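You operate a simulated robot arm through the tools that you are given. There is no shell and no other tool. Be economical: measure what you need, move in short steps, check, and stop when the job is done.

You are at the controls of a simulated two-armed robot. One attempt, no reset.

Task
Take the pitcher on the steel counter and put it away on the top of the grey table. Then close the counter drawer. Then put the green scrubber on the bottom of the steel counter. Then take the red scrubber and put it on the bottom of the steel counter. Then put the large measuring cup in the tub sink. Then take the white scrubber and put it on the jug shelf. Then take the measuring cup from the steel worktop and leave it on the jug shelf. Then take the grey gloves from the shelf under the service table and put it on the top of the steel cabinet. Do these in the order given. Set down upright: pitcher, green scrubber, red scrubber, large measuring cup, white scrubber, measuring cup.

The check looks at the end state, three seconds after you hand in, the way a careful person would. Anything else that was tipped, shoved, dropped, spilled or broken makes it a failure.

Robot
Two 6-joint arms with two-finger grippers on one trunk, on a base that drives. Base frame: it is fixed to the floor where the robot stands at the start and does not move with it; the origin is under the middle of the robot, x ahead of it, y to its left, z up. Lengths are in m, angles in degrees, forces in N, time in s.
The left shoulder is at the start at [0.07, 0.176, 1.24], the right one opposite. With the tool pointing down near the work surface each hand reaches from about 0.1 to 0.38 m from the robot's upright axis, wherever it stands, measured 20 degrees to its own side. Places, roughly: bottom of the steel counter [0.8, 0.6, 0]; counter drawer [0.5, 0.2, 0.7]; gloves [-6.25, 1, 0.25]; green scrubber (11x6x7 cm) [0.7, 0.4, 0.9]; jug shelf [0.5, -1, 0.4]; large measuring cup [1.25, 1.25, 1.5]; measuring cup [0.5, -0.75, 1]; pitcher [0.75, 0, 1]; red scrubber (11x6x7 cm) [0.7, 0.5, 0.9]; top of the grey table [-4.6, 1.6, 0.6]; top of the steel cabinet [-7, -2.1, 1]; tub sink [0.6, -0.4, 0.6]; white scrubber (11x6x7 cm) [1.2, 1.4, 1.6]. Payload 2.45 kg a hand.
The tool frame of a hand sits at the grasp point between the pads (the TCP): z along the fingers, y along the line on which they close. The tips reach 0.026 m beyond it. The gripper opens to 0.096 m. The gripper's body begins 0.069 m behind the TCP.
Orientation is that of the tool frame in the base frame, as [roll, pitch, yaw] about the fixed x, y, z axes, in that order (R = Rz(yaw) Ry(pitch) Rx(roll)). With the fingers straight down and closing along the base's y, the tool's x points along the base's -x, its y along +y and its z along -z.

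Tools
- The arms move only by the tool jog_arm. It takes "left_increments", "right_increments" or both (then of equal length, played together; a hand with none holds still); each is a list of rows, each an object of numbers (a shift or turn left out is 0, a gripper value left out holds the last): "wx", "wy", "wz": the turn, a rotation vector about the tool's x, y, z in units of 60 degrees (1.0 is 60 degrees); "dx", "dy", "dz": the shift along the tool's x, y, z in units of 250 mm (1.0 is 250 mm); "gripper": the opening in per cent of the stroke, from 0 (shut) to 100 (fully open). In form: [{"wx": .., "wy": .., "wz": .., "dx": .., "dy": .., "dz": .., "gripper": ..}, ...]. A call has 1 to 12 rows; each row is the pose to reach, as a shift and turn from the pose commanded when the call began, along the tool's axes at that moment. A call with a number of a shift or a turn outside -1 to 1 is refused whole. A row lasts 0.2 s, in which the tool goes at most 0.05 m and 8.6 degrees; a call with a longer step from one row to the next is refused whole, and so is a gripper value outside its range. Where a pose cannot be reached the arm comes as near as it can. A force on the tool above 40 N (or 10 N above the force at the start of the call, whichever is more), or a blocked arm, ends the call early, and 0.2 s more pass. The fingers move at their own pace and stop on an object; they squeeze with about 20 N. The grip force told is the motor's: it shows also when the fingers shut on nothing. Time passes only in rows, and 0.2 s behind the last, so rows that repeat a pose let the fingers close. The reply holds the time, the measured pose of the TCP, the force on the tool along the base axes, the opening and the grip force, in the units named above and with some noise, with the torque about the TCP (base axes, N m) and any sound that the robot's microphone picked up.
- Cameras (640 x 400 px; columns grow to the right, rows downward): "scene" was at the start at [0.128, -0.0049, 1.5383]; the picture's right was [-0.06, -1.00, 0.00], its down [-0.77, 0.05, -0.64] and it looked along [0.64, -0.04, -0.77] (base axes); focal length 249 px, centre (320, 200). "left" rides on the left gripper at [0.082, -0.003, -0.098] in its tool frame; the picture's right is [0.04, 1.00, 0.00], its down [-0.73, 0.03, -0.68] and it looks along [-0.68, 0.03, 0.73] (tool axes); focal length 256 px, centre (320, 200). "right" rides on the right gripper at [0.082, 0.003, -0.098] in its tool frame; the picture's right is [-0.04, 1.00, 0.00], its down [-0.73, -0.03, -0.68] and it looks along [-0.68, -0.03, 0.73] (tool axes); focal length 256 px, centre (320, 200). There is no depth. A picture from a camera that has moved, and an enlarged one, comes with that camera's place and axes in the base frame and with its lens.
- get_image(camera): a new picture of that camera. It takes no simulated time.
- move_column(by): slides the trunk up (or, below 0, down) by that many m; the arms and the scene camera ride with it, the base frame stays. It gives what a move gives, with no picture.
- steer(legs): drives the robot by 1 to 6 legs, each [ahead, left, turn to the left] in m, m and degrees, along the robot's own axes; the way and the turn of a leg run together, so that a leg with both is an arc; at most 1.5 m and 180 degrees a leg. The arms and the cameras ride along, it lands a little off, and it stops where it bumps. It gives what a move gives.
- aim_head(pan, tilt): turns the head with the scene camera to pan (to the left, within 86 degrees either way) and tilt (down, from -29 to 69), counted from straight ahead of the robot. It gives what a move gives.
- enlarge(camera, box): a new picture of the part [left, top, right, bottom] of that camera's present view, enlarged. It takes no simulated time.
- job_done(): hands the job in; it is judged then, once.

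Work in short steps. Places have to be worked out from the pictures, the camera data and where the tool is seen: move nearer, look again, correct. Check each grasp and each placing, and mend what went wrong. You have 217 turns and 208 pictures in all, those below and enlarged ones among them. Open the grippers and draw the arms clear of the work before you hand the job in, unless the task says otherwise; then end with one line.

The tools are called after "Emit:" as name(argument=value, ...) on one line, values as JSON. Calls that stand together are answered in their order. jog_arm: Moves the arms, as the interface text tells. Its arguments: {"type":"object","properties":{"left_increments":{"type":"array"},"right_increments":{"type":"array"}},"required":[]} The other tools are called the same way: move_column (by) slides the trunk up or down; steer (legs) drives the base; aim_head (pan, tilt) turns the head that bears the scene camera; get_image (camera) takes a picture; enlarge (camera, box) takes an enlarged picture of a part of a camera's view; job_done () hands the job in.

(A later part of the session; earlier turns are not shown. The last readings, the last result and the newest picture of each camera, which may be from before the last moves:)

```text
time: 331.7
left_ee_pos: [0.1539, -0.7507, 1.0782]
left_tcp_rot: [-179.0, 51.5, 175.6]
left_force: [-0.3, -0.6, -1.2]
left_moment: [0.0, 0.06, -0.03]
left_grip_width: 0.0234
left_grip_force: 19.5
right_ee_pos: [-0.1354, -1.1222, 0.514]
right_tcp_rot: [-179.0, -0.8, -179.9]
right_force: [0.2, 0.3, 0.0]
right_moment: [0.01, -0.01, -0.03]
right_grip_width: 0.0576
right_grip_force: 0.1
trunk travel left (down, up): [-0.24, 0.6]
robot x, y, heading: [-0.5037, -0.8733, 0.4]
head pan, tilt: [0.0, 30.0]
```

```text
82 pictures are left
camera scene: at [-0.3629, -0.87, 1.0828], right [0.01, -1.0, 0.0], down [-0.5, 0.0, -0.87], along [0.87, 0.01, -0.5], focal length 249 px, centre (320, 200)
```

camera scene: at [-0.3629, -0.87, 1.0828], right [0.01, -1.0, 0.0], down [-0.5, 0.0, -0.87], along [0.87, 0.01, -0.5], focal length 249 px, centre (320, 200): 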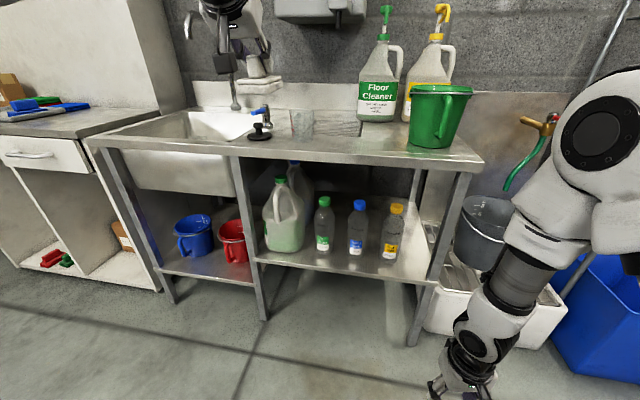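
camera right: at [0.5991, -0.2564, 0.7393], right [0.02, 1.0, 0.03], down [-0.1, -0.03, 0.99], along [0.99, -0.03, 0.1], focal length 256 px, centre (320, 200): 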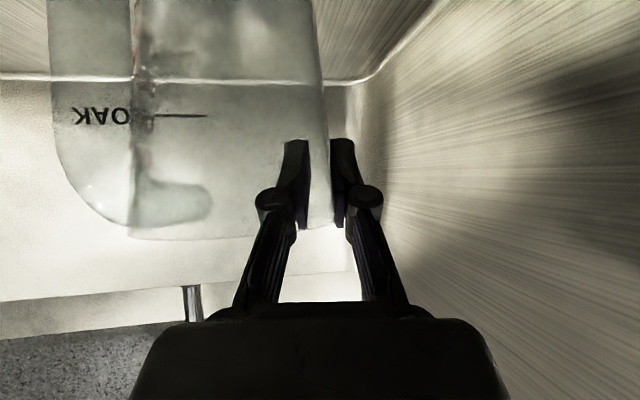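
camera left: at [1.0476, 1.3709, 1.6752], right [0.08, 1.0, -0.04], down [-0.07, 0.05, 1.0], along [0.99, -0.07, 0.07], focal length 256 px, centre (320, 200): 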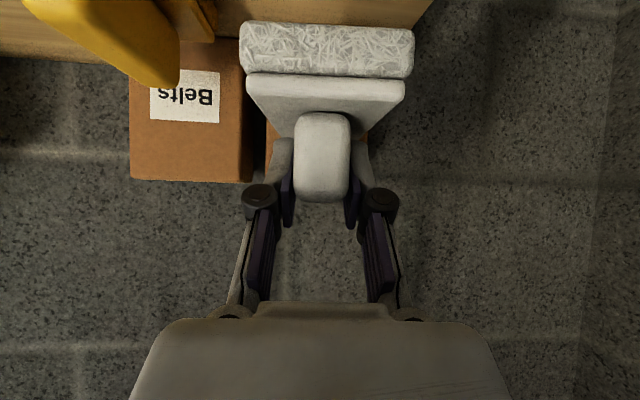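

The jug shelf is the right-hand lower shelf (z ≈ 0.4) with the gallon jug and bottles. I zoom in to find free room.

Emit:
enlarge(camera="scene", box=[235, 150, 445, 300])

```text
2.67 times, centred on (340, 225) of scene
camera zoom: at [-0.3629, -0.87, 1.0828], right [0.01, -1.0, 0.0], down [-0.5, 0.0, -0.87], along [0.87, 0.01, -0.5], focal length 665 px, centre (267, 133)
```

zoom: 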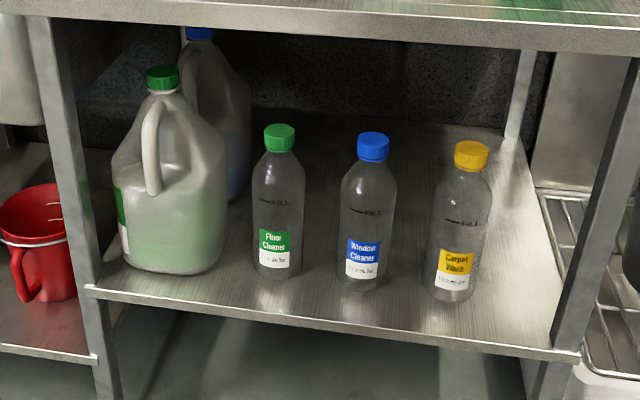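

Free room is the slot right of the yellow bottle (about 10 cm wide, the unit rotated ~10°). I extend and lower the left arm here in the open, keeping the 52° pitch.

Emit:
jog_arm(left_increments=[{"dx": -0.087, "dz": 0.109}, {"dx": -0.174, "dz": 0.218}, {"dx": -0.261, "dz": 0.328}, {"dx": -0.348, "dz": 0.437}, {"dx": -0.245, "dz": 0.52}, {"dx": -0.14, "dz": 0.603}, {"dx": -0.035, "dz": 0.686}])

Emit:
jog_arm(left_increments=[{"dx": 0.11, "dz": 0.088}, {"dx": 0.22, "dz": 0.177}, {"dx": 0.33, "dz": 0.265}, {"dx": 0.44, "dz": 0.353}, {"dx": 0.55, "dz": 0.442}, {"dx": 0.66, "dz": 0.53}, {"dx": 0.784, "dz": 0.621}])

Emit:
jog_arm(left_increments=[{"dx": 0.11, "dz": 0.088}, {"dx": 0.22, "dz": 0.177}, {"dx": 0.33, "dz": 0.265}, {"dx": 0.44, "dz": 0.353}, {"dx": 0.55, "dz": 0.442}, {"dx": 0.62, "dz": 0.5}])

Emit:
get_image(camera="scene")

```text
time: 333.3
left_ee_pos: [0.2917, -0.7644, 0.9819]
left_tcp_rot: [-179.0, 51.9, 175.6]
left_force: [-4.0, 0.9, 10.2]
left_moment: [-0.4, -0.68, -0.12]
left_grip_width: 0.024
left_grip_force: 19.7
left hand out of reach, approached as far as the arm can: row 3, 4, 5, 6
right_ee_pos: [-0.1368, -1.1222, 0.5149]
right_tcp_rot: [-179.0, -0.7, -179.7]
right_force: [-0.3, -0.4, 0.0]
right_moment: [0.02, 0.0, -0.03]
right_grip_width: 0.0577
right_grip_force: 0.1
trunk travel left (down, up): [-0.24, 0.6]
robot x, y, heading: [-0.5074, -0.8728, 0.4]
head pan, tilt: [0.0, 30.0]
```

```text
time: 334.1
left_ee_pos: [0.2937, -0.7646, 0.8952]
left_tcp_rot: [-178.8, 53.5, 175.9]
left_force: [-3.8, 0.9, 12.9]
left_moment: [-0.15, -0.21, -0.05]
left_grip_width: 0.0235
left_grip_force: 20.1
right_ee_pos: [-0.1352, -1.1226, 0.5139]
right_tcp_rot: [-179.0, -0.8, -179.7]
right_force: [0.5, -0.1, 0.0]
right_moment: [-0.03, 0.0, -0.04]
right_grip_width: 0.0576
right_grip_force: 0.1
trunk travel left (down, up): [-0.24, 0.6]
robot x, y, heading: [-0.5015, -0.8723, 0.5]
head pan, tilt: [0.0, 30.0]
stopped in row 4 (left hand): the force on the tool passed its limit at 50 N (the readings are from after the stop); the commanded pose is now the measured one
```

```text
time: 334.4
left_ee_pos: [0.2934, -0.7643, 0.8949]
left_tcp_rot: [-178.6, 55.4, 176.0]
left_force: [-1.0, 0.9, 16.0]
left_moment: [-0.21, -0.35, -0.03]
left_grip_width: 0.0238
left_grip_force: 20.1
right_ee_pos: [-0.1369, -1.1232, 0.5148]
right_tcp_rot: [-179.0, -0.7, -179.7]
right_force: [-0.1, 0.5, -0.4]
right_moment: [0.0, -0.01, -0.02]
right_grip_width: 0.0577
right_grip_force: 0.0
trunk travel left (down, up): [-0.24, 0.6]
robot x, y, heading: [-0.5054, -0.87, 0.8]
head pan, tilt: [0.0, 30.0]
stopped in row 1 (left hand): the force on the tool passed its limit at 52 N (the readings are from after the stop); the commanded pose is now the measured one
```

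```text
80 pictures are left
camera scene: at [-0.3655, -0.87, 1.0833], right [0.01, -1.0, 0.0], down [-0.5, 0.0, -0.87], along [0.87, 0.01, -0.5], focal length 249 px, centre (320, 200)
```

scene: 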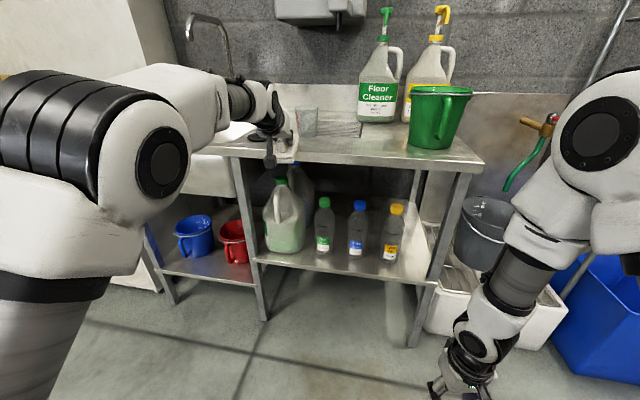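

The scrubber came down onto the worktop's edge: I was too near. I raise the hand, then back the base away and inspect.

Emit:
jog_arm(left_increments=[{"dx": -0.06, "dz": -0.04}, {"dx": -0.14, "dz": -0.1}, {"dx": -0.25, "dz": -0.17}])

Emit:
steer(legs=[[-0.25, -0.12, 0]])

Emit:
enlarge(camera="scene", box=[180, 40, 500, 240])

Emit:
get_image(camera="left")

```text
time: 335.2
left_ee_pos: [0.2973, -0.7633, 0.9616]
left_tcp_rot: [-178.5, 54.7, 175.9]
left_force: [0.4, 0.7, 0.3]
left_moment: [0.0, 0.04, 0.0]
left_grip_width: 0.0237
left_grip_force: 19.5
right_ee_pos: [-0.135, -1.122, 0.5129]
right_tcp_rot: [-179.0, -0.8, -179.7]
right_force: [0.3, 0.0, 0.2]
right_moment: [0.02, 0.02, 0.01]
right_grip_width: 0.0576
right_grip_force: 0.1
trunk travel left (down, up): [-0.24, 0.6]
robot x, y, heading: [-0.5018, -0.87, 0.4]
head pan, tilt: [0.0, 30.0]
```

```text
time: 337.2
left_ee_pos: [0.046, -0.8814, 0.9626]
left_tcp_rot: [-178.6, 54.7, 176.1]
left_force: [-0.2, -0.8, -0.6]
left_moment: [0.09, 0.0, -0.01]
left_grip_width: 0.0234
left_grip_force: 19.5
right_ee_pos: [-0.3855, -1.2432, 0.5141]
right_tcp_rot: [-179.0, -0.7, -179.5]
right_force: [-0.4, 0.2, -0.1]
right_moment: [-0.01, -0.02, -0.03]
right_grip_width: 0.0577
right_grip_force: 0.1
trunk travel left (down, up): [-0.24, 0.6]
robot x, y, heading: [-0.7523, -0.9936, 0.5]
head pan, tilt: [0.0, 30.0]
```

```text
2.00 times, centred on (340, 140) of scene
camera zoom: at [-0.6144, -0.9919, 1.083], right [0.01, -1.0, 0.0], down [-0.5, -0.01, -0.87], along [0.87, 0.01, -0.5], focal length 499 px, centre (280, 320)
```

zoom: 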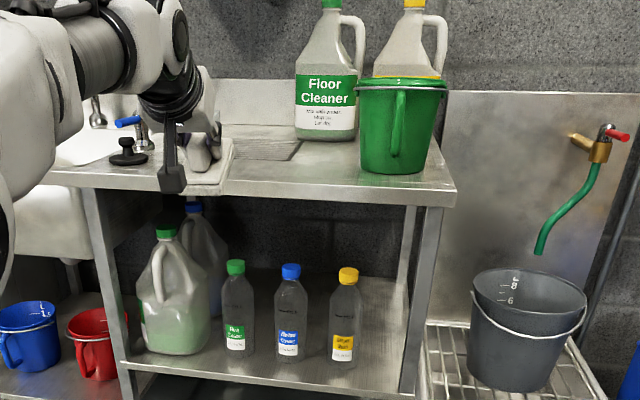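

```text
78 pictures are left
camera left: at [-0.0813, -0.8742, 0.9525], right [0.07, 1.0, -0.05], down [-0.13, 0.05, 0.99], along [0.99, -0.06, 0.13], focal length 256 px, centre (320, 200)
```

left: 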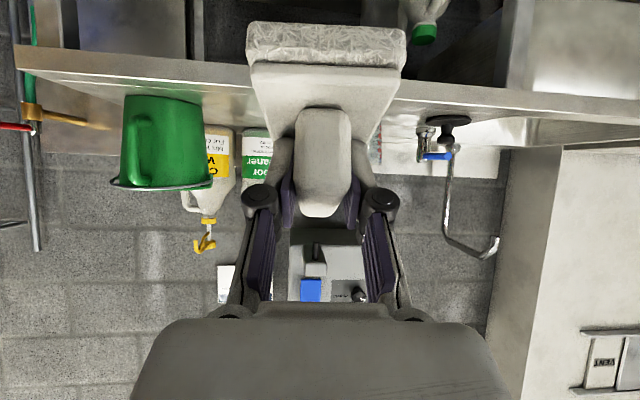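

Still held, and the cup on the worktop undisturbed. Now, clear of the bench, I lower the hand by 0.5 m and restore the pitch.

Emit:
jog_arm(left_increments=[{"dx": 0.11, "dz": 0.08, "wy": 0.03}, {"dx": 0.22, "dz": 0.16, "wy": 0.05}, {"dx": 0.33, "dz": 0.24, "wy": 0.05}, {"dx": 0.45, "dz": 0.32, "wy": 0.05}, {"dx": 0.57, "dz": 0.4, "wy": 0.05}, {"dx": 0.69, "dz": 0.49, "wy": 0.05}, {"dx": 0.816, "dz": 0.578, "wy": 0.05}])

Emit:
jog_arm(left_increments=[{"dx": 0.11, "dz": 0.088}, {"dx": 0.22, "dz": 0.177}, {"dx": 0.33, "dz": 0.265}, {"dx": 0.44, "dz": 0.353}, {"dx": 0.55, "dz": 0.442}, {"dx": 0.62, "dz": 0.5}])

Emit:
get_image(camera="scene")

```text
time: 338.8
left_ee_pos: [0.0451, -0.8852, 0.7093]
left_tcp_rot: [-178.6, 51.8, 176.1]
left_force: [0.0, -0.6, -0.5]
left_moment: [-0.02, 0.03, -0.01]
left_grip_width: 0.0233
left_grip_force: 19.8
right_ee_pos: [-0.3852, -1.2428, 0.5124]
right_tcp_rot: [-179.0, -0.9, -179.5]
right_force: [0.9, -0.3, -0.3]
right_moment: [-0.03, 0.0, -0.02]
right_grip_width: 0.0575
right_grip_force: 0.3
trunk travel left (down, up): [-0.24, 0.6]
robot x, y, heading: [-0.7566, -0.9953, 0.7]
head pan, tilt: [0.0, 30.0]
```

```text
time: 340.2
left_ee_pos: [0.0635, -0.8363, 0.5427]
left_tcp_rot: [-177.6, 51.2, 175.9]
left_force: [-0.3, 0.2, -0.6]
left_moment: [0.02, 0.03, 0.03]
left_grip_width: 0.0234
left_grip_force: 19.9
left hand out of reach, approached as far as the arm can: row 2, 3, 4, 5, 6
right_ee_pos: [-0.3874, -1.2448, 0.5148]
right_tcp_rot: [-179.2, -0.7, -179.5]
right_force: [0.0, -0.3, 0.7]
right_moment: [0.04, -0.04, 0.02]
right_grip_width: 0.0575
right_grip_force: 0.1
trunk travel left (down, up): [-0.24, 0.6]
robot x, y, heading: [-0.7537, -0.9937, 0.8]
head pan, tilt: [0.0, 30.0]
```

```text
77 pictures are left
camera scene: at [-0.6154, -0.9928, 1.0832], right [0.01, -1.0, 0.0], down [-0.5, -0.01, -0.87], along [0.87, 0.01, -0.5], focal length 249 px, centre (320, 200)
```

scene: 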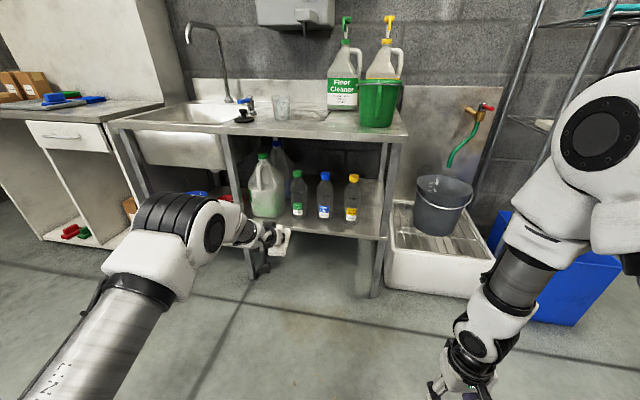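

The hand hangs level at z 0.54. I shift the base right and turn 3° so that the hand faces the slot, still outside the bench, and look.

Emit:
steer(legs=[[0.06, -0.3, -3]])

Emit:
move_column(by=-0.03)

Emit:
enlarge(camera="scene", box=[160, 120, 400, 280])

Emit:
get_image(camera="left")

```text
time: 342.2
left_ee_pos: [0.1273, -1.1745, 0.5421]
left_tcp_rot: [-177.6, 51.2, 173.0]
left_force: [-0.3, -0.3, -1.3]
left_moment: [-0.02, 0.02, 0.01]
left_grip_width: 0.0235
left_grip_force: 20.1
right_ee_pos: [-0.3429, -1.56, 0.5136]
right_tcp_rot: [-178.9, -0.7, 177.6]
right_force: [-0.3, 0.7, 0.3]
right_moment: [0.03, 0.0, 0.02]
right_grip_width: 0.0574
right_grip_force: 0.0
trunk travel left (down, up): [-0.24, 0.6]
robot x, y, heading: [-0.6976, -1.2892, -2.1]
head pan, tilt: [0.0, 30.0]
```

```text
time: 343.0
left_ee_pos: [0.1262, -1.1734, 0.5125]
left_tcp_rot: [-177.4, 51.2, 173.1]
left_force: [-0.3, 0.0, -1.6]
left_moment: [0.01, -0.02, -0.01]
left_grip_width: 0.0235
left_grip_force: 20.2
right_ee_pos: [-0.3423, -1.56, 0.484]
right_tcp_rot: [-179.0, -0.7, 177.5]
right_force: [0.0, -0.5, -0.3]
right_moment: [0.01, 0.0, 0.01]
right_grip_width: 0.0577
right_grip_force: 0.1
trunk travel left (down, up): [-0.21, 0.63]
robot x, y, heading: [-0.7015, -1.2912, -2.3]
head pan, tilt: [0.0, 30.0]
```

```text
2.50 times, centred on (280, 200) of scene
camera zoom: at [-0.5584, -1.2959, 1.0529], right [-0.04, -1.0, 0.0], down [-0.5, 0.02, -0.87], along [0.87, -0.03, -0.5], focal length 624 px, centre (420, 200)
```

zoom: 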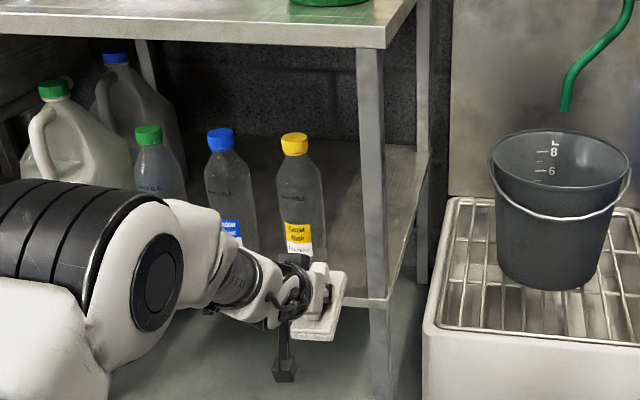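

```text
75 pictures are left
camera left: at [0.0007, -1.1579, 0.51], right [0.13, 0.99, -0.06], down [-0.06, 0.07, 1.0], along [0.99, -0.13, 0.07], focal length 256 px, centre (320, 200)
```

left: 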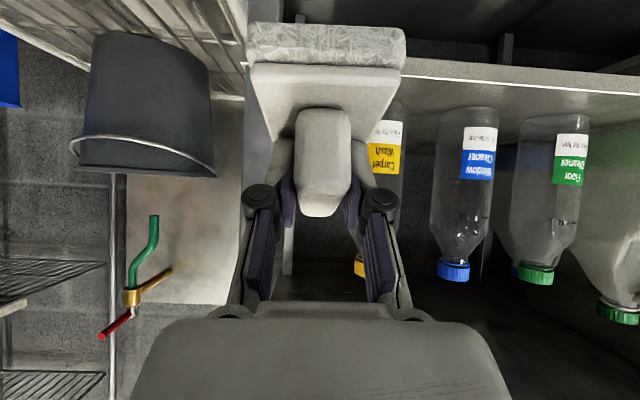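

The straight slot is too tight (about 6–7 cm for a 6 cm pad). Better: lay the scrubber along the front strip in front of the bottles, with its length along the shelf. For that I face along -y with the bench on my left; I turn in the open area first.

Emit:
steer(legs=[[0.05, 0.25, 0], [0, 0, -90], [0, 0.42, 0], [-0.7, 0, 0]])

Emit:
aim_head(pan=40, tilt=40)

Emit:
get_image(camera="scene")

```text
time: 354.2
left_ee_pos: [-0.07, -1.1824, 0.5116]
left_tcp_rot: [-177.5, 51.2, 83.8]
left_force: [-0.4, -0.5, -0.6]
left_moment: [0.01, -0.02, 0.01]
left_grip_width: 0.0233
left_grip_force: 20.5
right_ee_pos: [-0.4626, -0.718, 0.4831]
right_tcp_rot: [-179.0, -0.9, 88.4]
right_force: [1.6, 0.5, 0.6]
right_moment: [0.0, -0.01, 0.02]
right_grip_width: 0.0577
right_grip_force: 0.1
trunk travel left (down, up): [-0.21, 0.63]
robot x, y, heading: [-0.2015, -0.3529, -91.5]
head pan, tilt: [0.0, 30.0]
```

```text
time: 355.3
left_ee_pos: [-0.0707, -1.1825, 0.5122]
left_tcp_rot: [-177.5, 51.2, 83.8]
left_force: [0.7, 0.1, -0.4]
left_moment: [0.0, 0.01, 0.0]
left_grip_width: 0.0234
left_grip_force: 20.1
right_ee_pos: [-0.4625, -0.7176, 0.4832]
right_tcp_rot: [-178.9, -0.7, 88.3]
right_force: [-0.1, 0.9, -0.5]
right_moment: [0.03, 0.0, 0.0]
right_grip_width: 0.0575
right_grip_force: 0.1
trunk travel left (down, up): [-0.21, 0.63]
robot x, y, heading: [-0.1968, -0.3587, -91.4]
head pan, tilt: [40.0, 40.0]
```

```text
74 pictures are left
camera scene: at [-0.1462, -0.4747, 1.0376], right [-0.78, -0.62, 0.0], down [-0.4, 0.5, -0.77], along [0.48, -0.6, -0.64], focal length 249 px, centre (320, 200)
```

scene: 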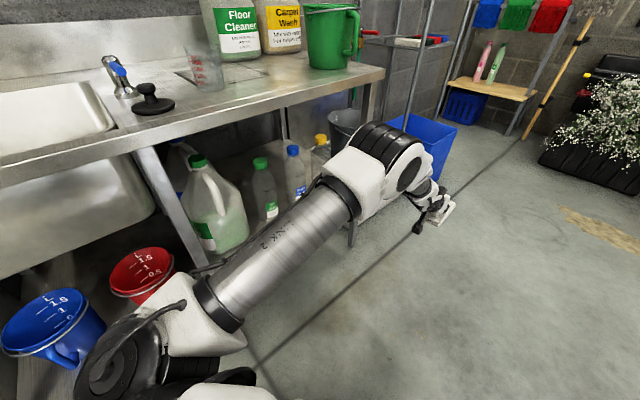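

I slide the left hand sideways toward the shelf by 0.24 m.

Emit:
jog_arm(left_increments=[{"dy": 0.16}, {"dy": 0.32}, {"dy": 0.48}, {"dy": 0.64}, {"dy": 0.8}, {"dy": 0.96}])

Emit:
steer(legs=[[-0.1, 0, -1]])

Emit:
get_image(camera="scene")

Emit:
get_image(camera="left")

```text
time: 356.7
left_ee_pos: [0.1696, -1.2168, 0.5055]
left_tcp_rot: [-177.4, 51.1, 83.9]
left_force: [0.0, 0.0, -1.9]
left_moment: [0.02, -0.01, -0.05]
left_grip_width: 0.0232
left_grip_force: 19.6
right_ee_pos: [-0.4628, -0.7183, 0.4836]
right_tcp_rot: [-179.0, -0.9, 88.4]
right_force: [0.4, 1.0, -0.1]
right_moment: [0.02, 0.02, 0.02]
right_grip_width: 0.0575
right_grip_force: 0.1
trunk travel left (down, up): [-0.21, 0.63]
robot x, y, heading: [-0.2004, -0.3577, -91.4]
head pan, tilt: [40.0, 40.0]
```

```text
time: 357.9
left_ee_pos: [0.155, -1.1219, 0.5081]
left_tcp_rot: [-177.5, 51.2, 82.8]
left_force: [0.5, 0.5, -1.1]
left_moment: [0.0, -0.02, 0.0]
left_grip_width: 0.0236
left_grip_force: 20.1
right_ee_pos: [-0.4658, -0.6129, 0.4831]
right_tcp_rot: [-178.9, -0.9, 87.3]
right_force: [0.0, -0.4, 0.9]
right_moment: [-0.04, -0.03, -0.02]
right_grip_width: 0.0578
right_grip_force: 0.2
trunk travel left (down, up): [-0.21, 0.63]
robot x, y, heading: [-0.1937, -0.255, -92.4]
head pan, tilt: [40.0, 40.0]
```

```text
73 pictures are left
camera scene: at [-0.145, -0.3745, 1.0377], right [-0.79, -0.61, 0.0], down [-0.39, 0.51, -0.77], along [0.47, -0.61, -0.64], focal length 249 px, centre (320, 200)
```

scene: 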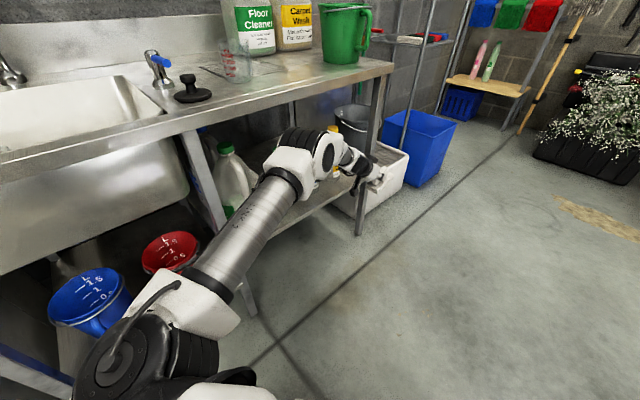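

```text
72 pictures are left
camera left: at [0.1728, -0.9961, 0.5052], right [0.99, -0.13, -0.06], down [0.07, 0.06, 1.0], along [-0.13, -0.99, 0.07], focal length 256 px, centre (320, 200)
```

left: 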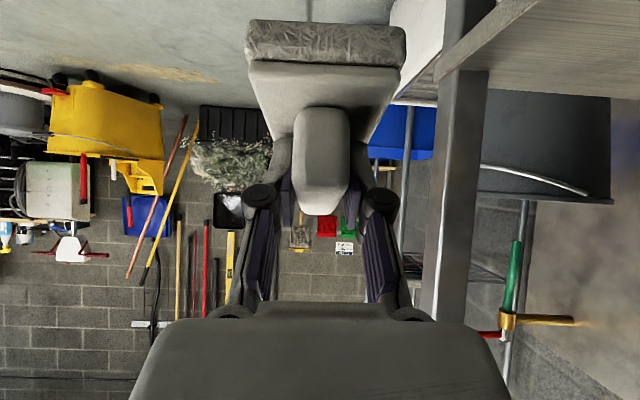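

The hand camera now looks along the shelf front; shelf corner at about (0.247, -1.267). I lower 2.5 cm and slide in sideways by ~0.16 m and back 0.1 m.

Emit:
move_column(by=-0.025)

Emit:
steer(legs=[[-0.1, 0, 0], [0, 0.11, 0]])

Emit:
get_image(camera="left")

Emit:
get_image(camera="scene")

```text
time: 358.6
left_ee_pos: [0.1545, -1.1224, 0.4826]
left_tcp_rot: [-177.4, 51.2, 82.8]
left_force: [0.2, 0.2, -0.6]
left_moment: [0.0, 0.0, 0.03]
left_grip_width: 0.0233
left_grip_force: 19.9
right_ee_pos: [-0.4669, -0.6134, 0.4585]
right_tcp_rot: [-179.0, -0.7, 87.3]
right_force: [0.6, 0.0, 0.2]
right_moment: [-0.03, 0.02, 0.01]
right_grip_width: 0.0577
right_grip_force: 0.0
trunk travel left (down, up): [-0.185, 0.655]
robot x, y, heading: [-0.1961, -0.255, -92.2]
head pan, tilt: [40.0, 40.0]
```

```text
time: 360.5
left_ee_pos: [0.2706, -1.0298, 0.481]
left_tcp_rot: [-177.5, 51.2, 82.9]
left_force: [0.0, 0.7, -0.9]
left_moment: [0.01, -0.01, 0.0]
left_grip_width: 0.0234
left_grip_force: 19.6
right_ee_pos: [-0.3499, -0.518, 0.4589]
right_tcp_rot: [-178.9, -0.8, 87.2]
right_force: [-0.8, -0.1, 0.0]
right_moment: [-0.02, 0.05, 0.02]
right_grip_width: 0.0579
right_grip_force: 0.0
trunk travel left (down, up): [-0.185, 0.655]
robot x, y, heading: [-0.0807, -0.1618, -92.4]
head pan, tilt: [40.0, 40.0]
```

```text
71 pictures are left
camera left: at [0.2886, -0.9028, 0.4792], right [0.99, -0.13, -0.06], down [0.07, 0.06, 1.0], along [-0.13, -0.99, 0.07], focal length 256 px, centre (320, 200)
```

left: 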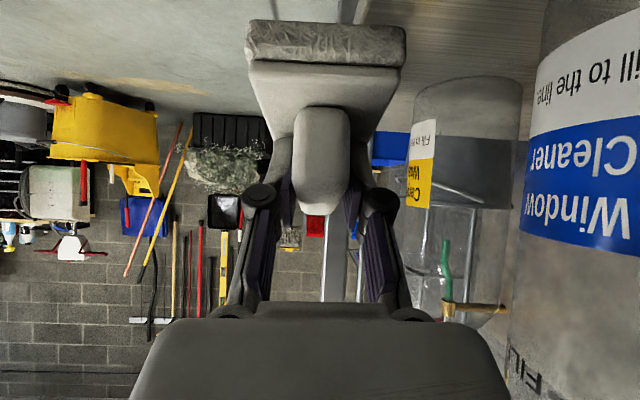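

```text
70 pictures are left
camera scene: at [-0.0283, -0.2813, 1.0125], right [-0.79, -0.61, 0.0], down [-0.39, 0.51, -0.77], along [0.47, -0.61, -0.64], focal length 249 px, centre (320, 200)
```

scene: 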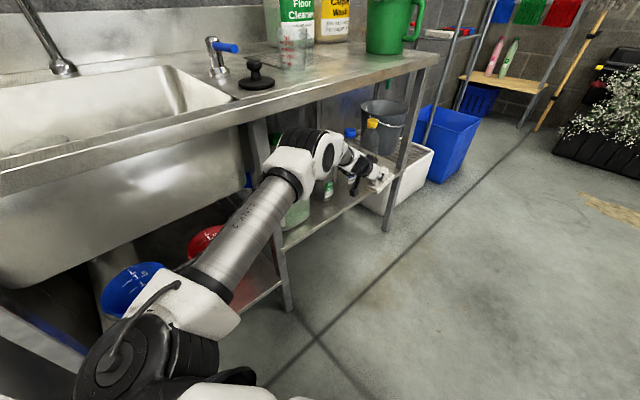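

Good view: the blue bottle's front face is at about x 0.361. I slide 4.8 cm further in (TCP x → 0.318), leaving a small gap to the bottle.

Emit:
steer(legs=[[0, 0.047, 0]])

Emit:
get_image(camera="left")

Emit:
enlarge(camera="scene", box=[250, 100, 450, 240])

```text
time: 361.4
left_ee_pos: [0.3194, -1.0313, 0.4815]
left_tcp_rot: [-177.6, 51.4, 82.8]
left_force: [-0.2, -0.1, -0.4]
left_moment: [0.05, 0.0, 0.02]
left_grip_width: 0.0232
left_grip_force: 20.2
right_ee_pos: [-0.3018, -0.5197, 0.4585]
right_tcp_rot: [-179.0, -0.8, 87.4]
right_force: [0.0, 0.5, -1.0]
right_moment: [0.01, 0.03, -0.03]
right_grip_width: 0.0572
right_grip_force: 0.1
trunk travel left (down, up): [-0.185, 0.655]
robot x, y, heading: [-0.0313, -0.1675, -92.6]
head pan, tilt: [40.0, 40.0]
```

```text
69 pictures are left
camera left: at [0.3369, -0.9046, 0.4792], right [0.99, -0.13, -0.06], down [0.07, 0.06, 1.0], along [-0.13, -0.99, 0.07], focal length 256 px, centre (320, 200)
```

left: 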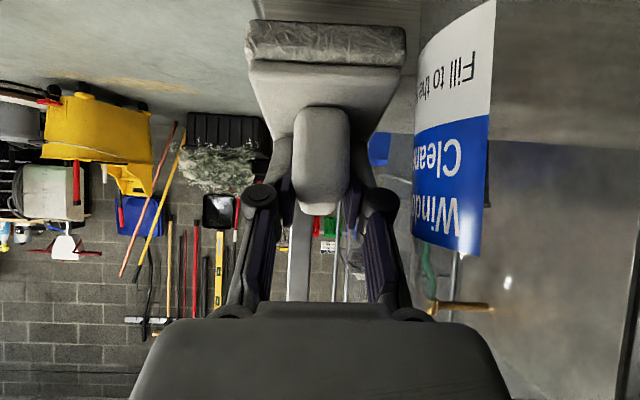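

```text
2.86 times, centred on (350, 170) of scene
camera zoom: at [0.0196, -0.2834, 1.0125], right [-0.79, -0.61, 0.0], down [-0.39, 0.51, -0.77], along [0.47, -0.61, -0.64], focal length 712 px, centre (234, 286)
```

zoom: 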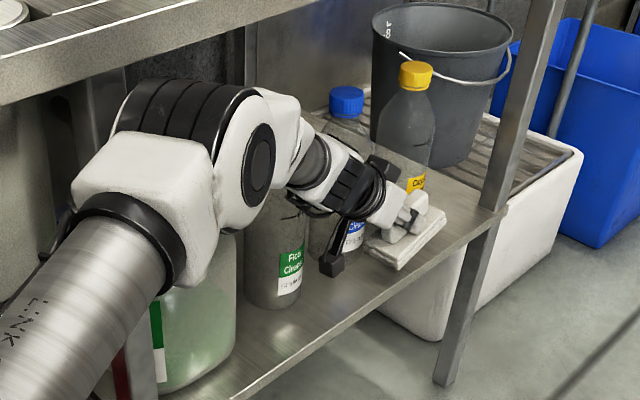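

Very good: the pad hovers over the front strip beside the bottles. I lower straight down in small steps to contact.

Emit:
jog_arm(left_increments=[{"dx": 0.031, "dz": 0.025}, {"dx": 0.062, "dz": 0.05}, {"dx": 0.094, "dz": 0.075}, {"dx": 0.125, "dz": 0.1}, {"dx": 0.15, "dz": 0.12}, {"dx": 0.175, "dz": 0.14}, {"dx": 0.2, "dz": 0.16}])

Emit:
enlarge(camera="scene", box=[250, 100, 450, 240])

```text
time: 362.6
left_ee_pos: [0.318, -1.035, 0.4493]
left_tcp_rot: [-178.0, 52.2, 82.4]
left_force: [1.5, -6.6, 20.5]
left_moment: [-0.48, -0.68, -0.16]
left_grip_width: 0.0237
left_grip_force: 20.2
right_ee_pos: [-0.3026, -0.5202, 0.4594]
right_tcp_rot: [-179.1, -0.7, 87.2]
right_force: [-0.5, -1.0, 0.6]
right_moment: [-0.03, -0.01, 0.01]
right_grip_width: 0.0579
right_grip_force: 0.0
trunk travel left (down, up): [-0.185, 0.655]
robot x, y, heading: [-0.0287, -0.1662, -92.5]
head pan, tilt: [40.0, 40.0]
stopped in row 6 (left hand): the force on the tool passed its limit at 44 N (the readings are from after the stop); the commanded pose is now the measured one
```

```text
2.86 times, centred on (350, 170) of scene
camera zoom: at [0.0178, -0.2804, 1.0129], right [-0.79, -0.61, 0.0], down [-0.39, 0.51, -0.77], along [0.47, -0.61, -0.64], focal length 712 px, centre (234, 286)
```

zoom: 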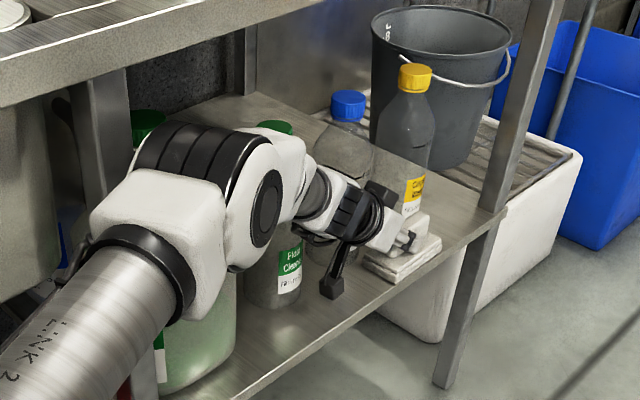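

Contact at z 0.449; the pad lies fully on the shelf. I open just a little, lift, and slide out sideways.

Emit:
jog_arm(left_increments=[{"gripper": 38}, {"gripper": 38}, {"gripper": 38}, {"dx": -0.1, "dz": -0.08}, {"dx": -0.2, "dz": -0.16}, {"dx": -0.26, "dz": -0.21}])

Emit:
steer(legs=[[0, -0.14, 0]])

Emit:
enlarge(camera="scene", box=[220, 100, 460, 250])

```text
time: 364.2
left_ee_pos: [0.3157, -1.0243, 0.4809]
left_tcp_rot: [-176.8, 48.9, 83.2]
left_force: [-0.9, -0.2, 0.1]
left_moment: [0.0, 0.01, -0.02]
left_grip_width: 0.0365
left_grip_force: 0.1
right_ee_pos: [-0.3036, -0.5186, 0.4568]
right_tcp_rot: [-178.7, -1.2, 87.3]
right_force: [-0.2, -0.1, 0.3]
right_moment: [-0.01, 0.0, -0.02]
right_grip_width: 0.0576
right_grip_force: 0.1
trunk travel left (down, up): [-0.185, 0.655]
robot x, y, heading: [-0.0389, -0.1599, -92.7]
head pan, tilt: [40.0, 40.0]
stopped in row 6 (left hand): the arm was blocked; the commanded pose is now the measured one
```

```text
time: 365.6
left_ee_pos: [0.1736, -1.0212, 0.5006]
left_tcp_rot: [-177.4, 50.0, 82.5]
left_force: [0.4, -0.3, -0.1]
left_moment: [0.01, 0.0, 0.03]
left_grip_width: 0.0362
left_grip_force: 0.1
right_ee_pos: [-0.4458, -0.5106, 0.4578]
right_tcp_rot: [-179.0, -0.8, 87.1]
right_force: [-0.6, 0.0, 0.6]
right_moment: [-0.04, 0.01, -0.03]
right_grip_width: 0.0576
right_grip_force: 0.0
trunk travel left (down, up): [-0.185, 0.655]
robot x, y, heading: [-0.1728, -0.1571, -92.8]
head pan, tilt: [40.0, 40.0]
```

```text
2.67 times, centred on (340, 175) of scene
camera zoom: at [-0.1235, -0.2745, 1.0126], right [-0.79, -0.61, 0.0], down [-0.39, 0.51, -0.77], along [0.47, -0.61, -0.64], focal length 665 px, centre (267, 267)
```

zoom: 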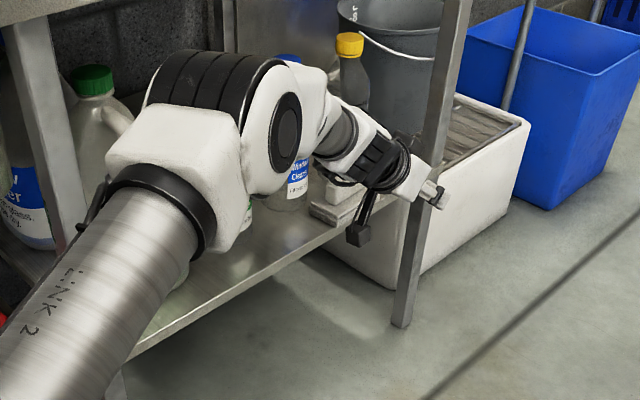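

The scrubber lies on the shelf in front of the bottles. Next the measuring cup on the worktop (about 6.7 cm wide): I'll move out, turn to face the bench and raise the trunk.

Emit:
steer(legs=[[0, -0.1, 0], [0.7, 0, 0], [0, -0.45, 0], [0, 0, 85]])

Emit:
move_column(by=0.38)

Emit:
move_column(by=0.1)

Emit:
aim_head(pan=0, tilt=35)

Emit:
get_image(camera="scene")

```text
time: 366.6
left_ee_pos: [0.155, -1.0135, 0.4929]
left_tcp_rot: [-176.2, 49.9, 83.9]
left_force: [-0.4, 1.0, -0.4]
left_moment: [-0.01, 0.02, 0.01]
left_grip_width: 0.0364
left_grip_force: 0.0
right_ee_pos: [-0.4667, -0.5088, 0.4606]
right_tcp_rot: [-178.5, -1.2, 87.4]
right_force: [-0.3, -1.0, -1.1]
right_moment: [0.02, 0.02, -0.01]
right_grip_width: 0.0578
right_grip_force: 0.1
trunk travel left (down, up): [-0.185, 0.655]
robot x, y, heading: [-0.2015, -0.1494, -91.9]
head pan, tilt: [40.0, 40.0]
stopped in leg 1: the robot was blocked; the commanded pose is now the measured one
```

```text
time: 370.3
left_ee_pos: [0.154, -1.0142, 0.875]
left_tcp_rot: [-176.2, 49.9, 83.8]
left_force: [-0.1, 0.8, -0.7]
left_moment: [0.02, -0.04, 0.01]
left_grip_width: 0.0366
left_grip_force: 0.1
right_ee_pos: [-0.4678, -0.5101, 0.8409]
right_tcp_rot: [-178.4, -1.0, 87.4]
right_force: [-0.6, 0.1, -0.2]
right_moment: [-0.01, -0.02, 0.0]
right_grip_width: 0.0575
right_grip_force: 0.1
trunk travel left (down, up): [-0.565, 0.275]
robot x, y, heading: [-0.2066, -0.1499, -92.3]
head pan, tilt: [40.0, 40.0]
```

```text
time: 371.6
left_ee_pos: [0.1557, -1.0135, 0.9749]
left_tcp_rot: [-176.4, 50.0, 83.6]
left_force: [-0.3, 0.8, 0.3]
left_moment: [0.0, 0.0, -0.03]
left_grip_width: 0.0366
left_grip_force: 0.1
right_ee_pos: [-0.4667, -0.5097, 0.9417]
right_tcp_rot: [-178.5, -1.0, 87.4]
right_force: [0.6, -0.6, -0.8]
right_moment: [0.0, -0.03, -0.01]
right_grip_width: 0.0576
right_grip_force: 0.1
trunk travel left (down, up): [-0.665, 0.175]
robot x, y, heading: [-0.2077, -0.1525, -92.5]
head pan, tilt: [40.0, 40.0]
```

```text
time: 372.7
left_ee_pos: [0.1549, -1.0131, 0.9761]
left_tcp_rot: [-176.3, 50.1, 83.7]
left_force: [-0.2, 0.2, 0.3]
left_moment: [0.0, -0.02, -0.04]
left_grip_width: 0.0367
left_grip_force: 0.1
right_ee_pos: [-0.4665, -0.5093, 0.9417]
right_tcp_rot: [-178.5, -0.9, 87.4]
right_force: [0.5, 0.2, 0.4]
right_moment: [0.0, 0.02, 0.06]
right_grip_width: 0.0578
right_grip_force: 0.1
trunk travel left (down, up): [-0.665, 0.175]
robot x, y, heading: [-0.2058, -0.1528, -92.3]
head pan, tilt: [0.0, 35.0]
```

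```text
65 pictures are left
camera scene: at [-0.1952, -0.2925, 1.4998], right [-1.0, 0.04, 0.01], down [0.01, 0.58, -0.82], along [-0.04, -0.82, -0.58], focal length 249 px, centre (320, 200)
```

scene: 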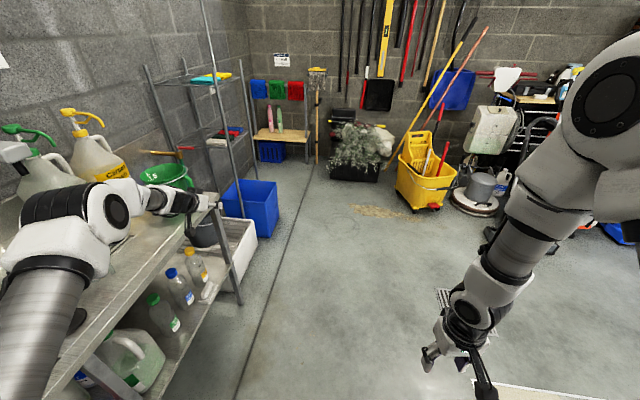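

The pillar blocked the sidestep (right side), nothing else moved. I go forward 0.65 m first, then right, then turn to the bench.

Emit:
steer(legs=[[0.35, 0, 0], [0.3, -0.4, 0], [0, -0.15, 0], [0, 0, 85]])

Emit:
get_image(camera="scene")

```text
time: 382.0
left_ee_pos: [0.1137, -0.5358, 0.9822]
left_tcp_rot: [-177.5, 50.1, 166.0]
left_force: [0.1, -0.3, 0.7]
left_moment: [0.04, 0.02, -0.01]
left_grip_width: 0.0366
left_grip_force: 0.1
right_ee_pos: [-0.4626, -1.0905, 0.9393]
right_tcp_rot: [-179.2, -0.8, 170.5]
right_force: [-1.0, 0.1, -0.9]
right_moment: [0.01, 0.04, 0.0]
right_grip_width: 0.0576
right_grip_force: 0.1
trunk travel left (down, up): [-0.665, 0.175]
robot x, y, heading: [-0.7834, -0.7815, -9.3]
head pan, tilt: [0.0, 35.0]
```

```text
64 pictures are left
camera scene: at [-0.6466, -0.8024, 1.5001], right [-0.16, -0.99, 0.0], down [-0.57, 0.09, -0.82], along [0.81, -0.13, -0.57], focal length 249 px, centre (320, 200)
```

scene: 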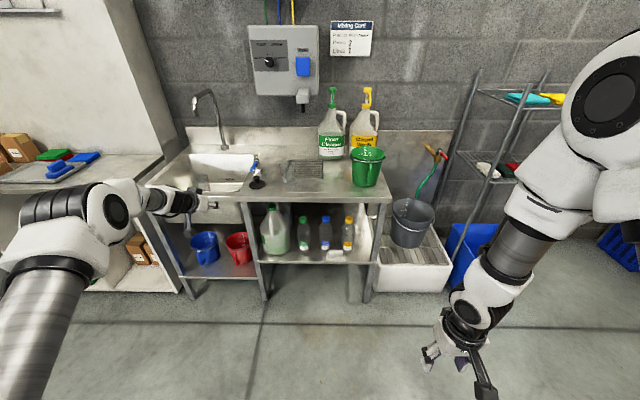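

Emit:
enlarge(camera="scene", box=[190, 130, 390, 270])

```text
2.86 times, centred on (290, 200) of scene
camera zoom: at [-0.6466, -0.8024, 1.5001], right [-0.16, -0.99, 0.0], down [-0.57, 0.09, -0.82], along [0.81, -0.13, -0.57], focal length 712 px, centre (406, 200)
```

zoom: 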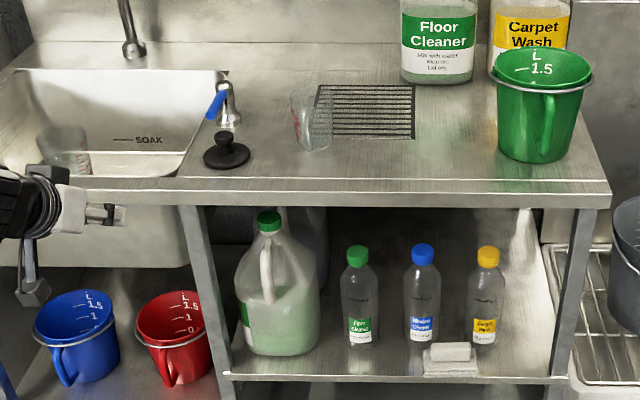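

Both are visible; scrubber is upright. Cup base ≈ (0.441, -0.812), 7.3 cm at the rim. I approach to 15 cm short of it with the gripper open at grasp height.

Emit:
steer(legs=[[0.2, -0.21, 0]])

Emit:
move_column(by=-0.055)

Emit:
jog_arm(left_increments=[{"gripper": 100}, {"gripper": 100}, {"gripper": 100}])

Emit:
get_image(camera="left")

Emit:
enlarge(camera="scene", box=[150, 100, 390, 240])

```text
time: 384.1
left_ee_pos: [0.2821, -0.7794, 0.9822]
left_tcp_rot: [-177.5, 50.2, 165.7]
left_force: [-0.5, -0.4, -0.4]
left_moment: [-0.03, 0.0, -0.01]
left_grip_width: 0.0364
left_grip_force: 0.0
right_ee_pos: [-0.2975, -1.3314, 0.9386]
right_tcp_rot: [-179.2, -0.9, 170.2]
right_force: [0.0, 1.0, -1.0]
right_moment: [0.04, 0.02, 0.03]
right_grip_width: 0.0576
right_grip_force: 0.0
trunk travel left (down, up): [-0.665, 0.175]
robot x, y, heading: [-0.6145, -1.0194, -9.3]
head pan, tilt: [0.0, 35.0]
```

```text
time: 385.0
left_ee_pos: [0.2814, -0.7798, 0.9268]
left_tcp_rot: [-177.5, 50.2, 165.7]
left_force: [-0.1, -0.6, -0.1]
left_moment: [-0.02, -0.01, 0.03]
left_grip_width: 0.0365
left_grip_force: 0.1
right_ee_pos: [-0.2975, -1.3314, 0.883]
right_tcp_rot: [-179.2, -0.9, 170.2]
right_force: [-0.4, 0.1, -0.3]
right_moment: [0.01, 0.0, 0.04]
right_grip_width: 0.0578
right_grip_force: 0.0
trunk travel left (down, up): [-0.61, 0.23]
robot x, y, heading: [-0.6172, -1.0222, -9.6]
head pan, tilt: [0.0, 35.0]
```

```text
time: 385.8
left_ee_pos: [0.2821, -0.7779, 0.9265]
left_tcp_rot: [-177.5, 50.2, 165.5]
left_force: [0.2, -0.1, 0.4]
left_moment: [-0.04, 0.01, -0.02]
left_grip_width: 0.096
left_grip_force: 0.0
right_ee_pos: [-0.2983, -1.3314, 0.884]
right_tcp_rot: [-179.2, -0.8, 170.2]
right_force: [0.0, 0.5, 0.0]
right_moment: [0.0, 0.0, -0.01]
right_grip_width: 0.0574
right_grip_force: 0.1
trunk travel left (down, up): [-0.61, 0.23]
robot x, y, heading: [-0.6166, -1.02, -9.7]
head pan, tilt: [0.0, 35.0]
```

```text
62 pictures are left
camera left: at [0.1588, -0.7466, 0.9272], right [0.26, 0.97, -0.06], down [-0.03, 0.07, 1.0], along [0.97, -0.25, 0.05], focal length 256 px, centre (320, 200)
```

left: 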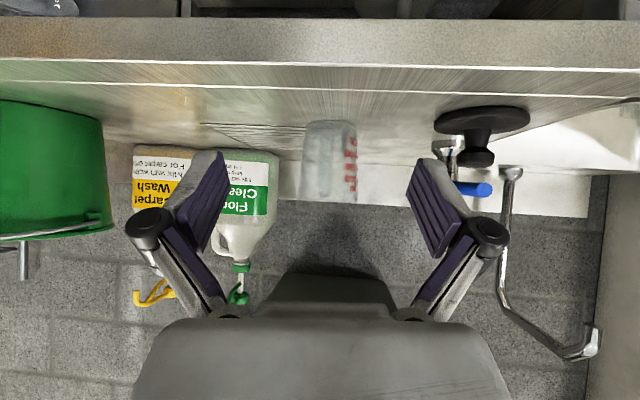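

```text
2.67 times, centred on (270, 170) of scene
camera zoom: at [-0.4796, -1.0425, 1.4451], right [-0.16, -0.99, 0.0], down [-0.57, 0.09, -0.82], along [0.81, -0.14, -0.57], focal length 665 px, centre (453, 280)
```

zoom: 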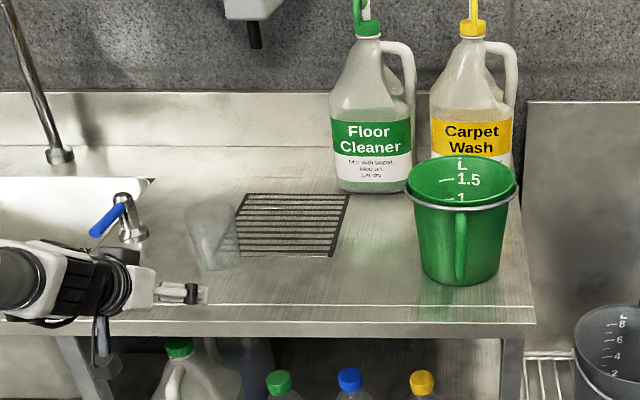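

Cup centre (0.441, -0.8105). I drive 0.155 m ahead so the open fingers straddle it.

Emit:
steer(legs=[[0.1, -0.004, 0]])

Emit:
get_image(camera="left")

```text
time: 387.0
left_ee_pos: [0.3804, -0.7983, 0.9275]
left_tcp_rot: [-177.5, 50.1, 165.7]
left_force: [0.5, 0.6, 0.9]
left_moment: [-0.01, -0.03, -0.01]
left_grip_width: 0.096
left_grip_force: 0.1
right_ee_pos: [-0.1987, -1.3522, 0.883]
right_tcp_rot: [-179.2, -0.9, 170.2]
right_force: [0.8, 0.1, 0.4]
right_moment: [0.0, 0.04, 0.01]
right_grip_width: 0.0577
right_grip_force: 0.1
trunk travel left (down, up): [-0.61, 0.23]
robot x, y, heading: [-0.5178, -1.0416, -9.6]
head pan, tilt: [0.0, 35.0]
```

```text
60 pictures are left
camera left: at [0.2579, -0.7669, 0.9271], right [0.25, 0.97, -0.06], down [-0.03, 0.07, 1.0], along [0.97, -0.25, 0.05], focal length 256 px, centre (320, 200)
```

left: 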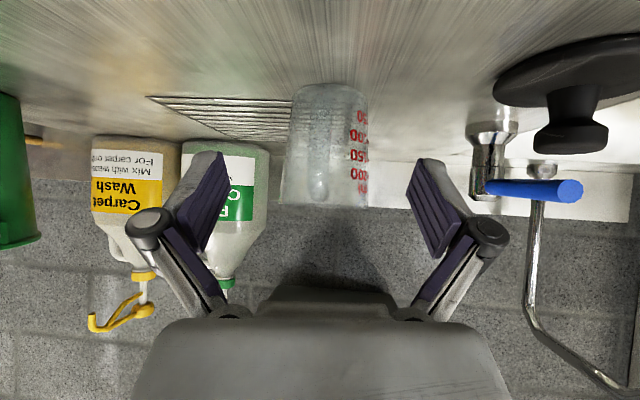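

Well centred. I lower 1 cm, drive the last 5.8 cm and close.

Emit:
move_column(by=-0.012)

Emit:
steer(legs=[[0.057, -0.002, 0]])

Emit:
jog_arm(left_increments=[{"gripper": 0}, {"gripper": 0}, {"gripper": 0}, {"gripper": 0}])

Emit:
get_image(camera="left")

```text
time: 387.6
left_ee_pos: [0.381, -0.7995, 0.9145]
left_tcp_rot: [-177.4, 50.1, 165.5]
left_force: [0.4, -0.4, -0.4]
left_moment: [0.0, 0.02, 0.0]
left_grip_width: 0.096
left_grip_force: 0.0
right_ee_pos: [-0.198, -1.3521, 0.872]
right_tcp_rot: [-179.2, -0.9, 170.2]
right_force: [0.1, 1.3, 0.3]
right_moment: [-0.01, 0.02, 0.0]
right_grip_width: 0.0579
right_grip_force: 0.0
trunk travel left (down, up): [-0.598, 0.242]
robot x, y, heading: [-0.5192, -1.0396, -9.7]
head pan, tilt: [0.0, 35.0]
```

```text
time: 388.5
left_ee_pos: [0.4354, -0.8114, 0.9142]
left_tcp_rot: [-177.5, 50.1, 165.6]
left_force: [0.5, 0.8, -0.9]
left_moment: [-0.01, -0.02, 0.01]
left_grip_width: 0.096
left_grip_force: 0.0
right_ee_pos: [-0.1424, -1.3617, 0.8716]
right_tcp_rot: [-179.2, -0.8, 170.3]
right_force: [-0.1, -0.3, -0.1]
right_moment: [-0.01, 0.01, -0.02]
right_grip_width: 0.0578
right_grip_force: 0.1
trunk travel left (down, up): [-0.598, 0.242]
robot x, y, heading: [-0.4598, -1.0485, -9.5]
head pan, tilt: [0.0, 35.0]
```

```text
time: 389.5
left_ee_pos: [0.436, -0.8103, 0.9154]
left_tcp_rot: [-177.5, 50.1, 165.7]
left_force: [-0.4, 0.4, -0.6]
left_moment: [0.0, 0.04, 0.03]
left_grip_width: 0.0606
left_grip_force: 19.9
right_ee_pos: [-0.1427, -1.3631, 0.8704]
right_tcp_rot: [-179.2, -0.9, 170.2]
right_force: [-0.1, -0.7, 0.3]
right_moment: [0.02, 0.02, 0.04]
right_grip_width: 0.0575
right_grip_force: 0.1
trunk travel left (down, up): [-0.598, 0.242]
robot x, y, heading: [-0.4645, -1.0522, -9.4]
head pan, tilt: [0.0, 35.0]
```

```text
59 pictures are left
camera left: at [0.3122, -0.7779, 0.9153], right [0.25, 0.97, -0.06], down [-0.03, 0.07, 1.0], along [0.97, -0.25, 0.05], focal length 256 px, centre (320, 200)
```

left: 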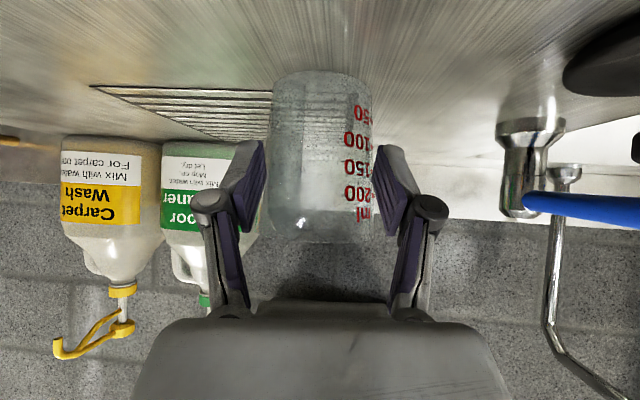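

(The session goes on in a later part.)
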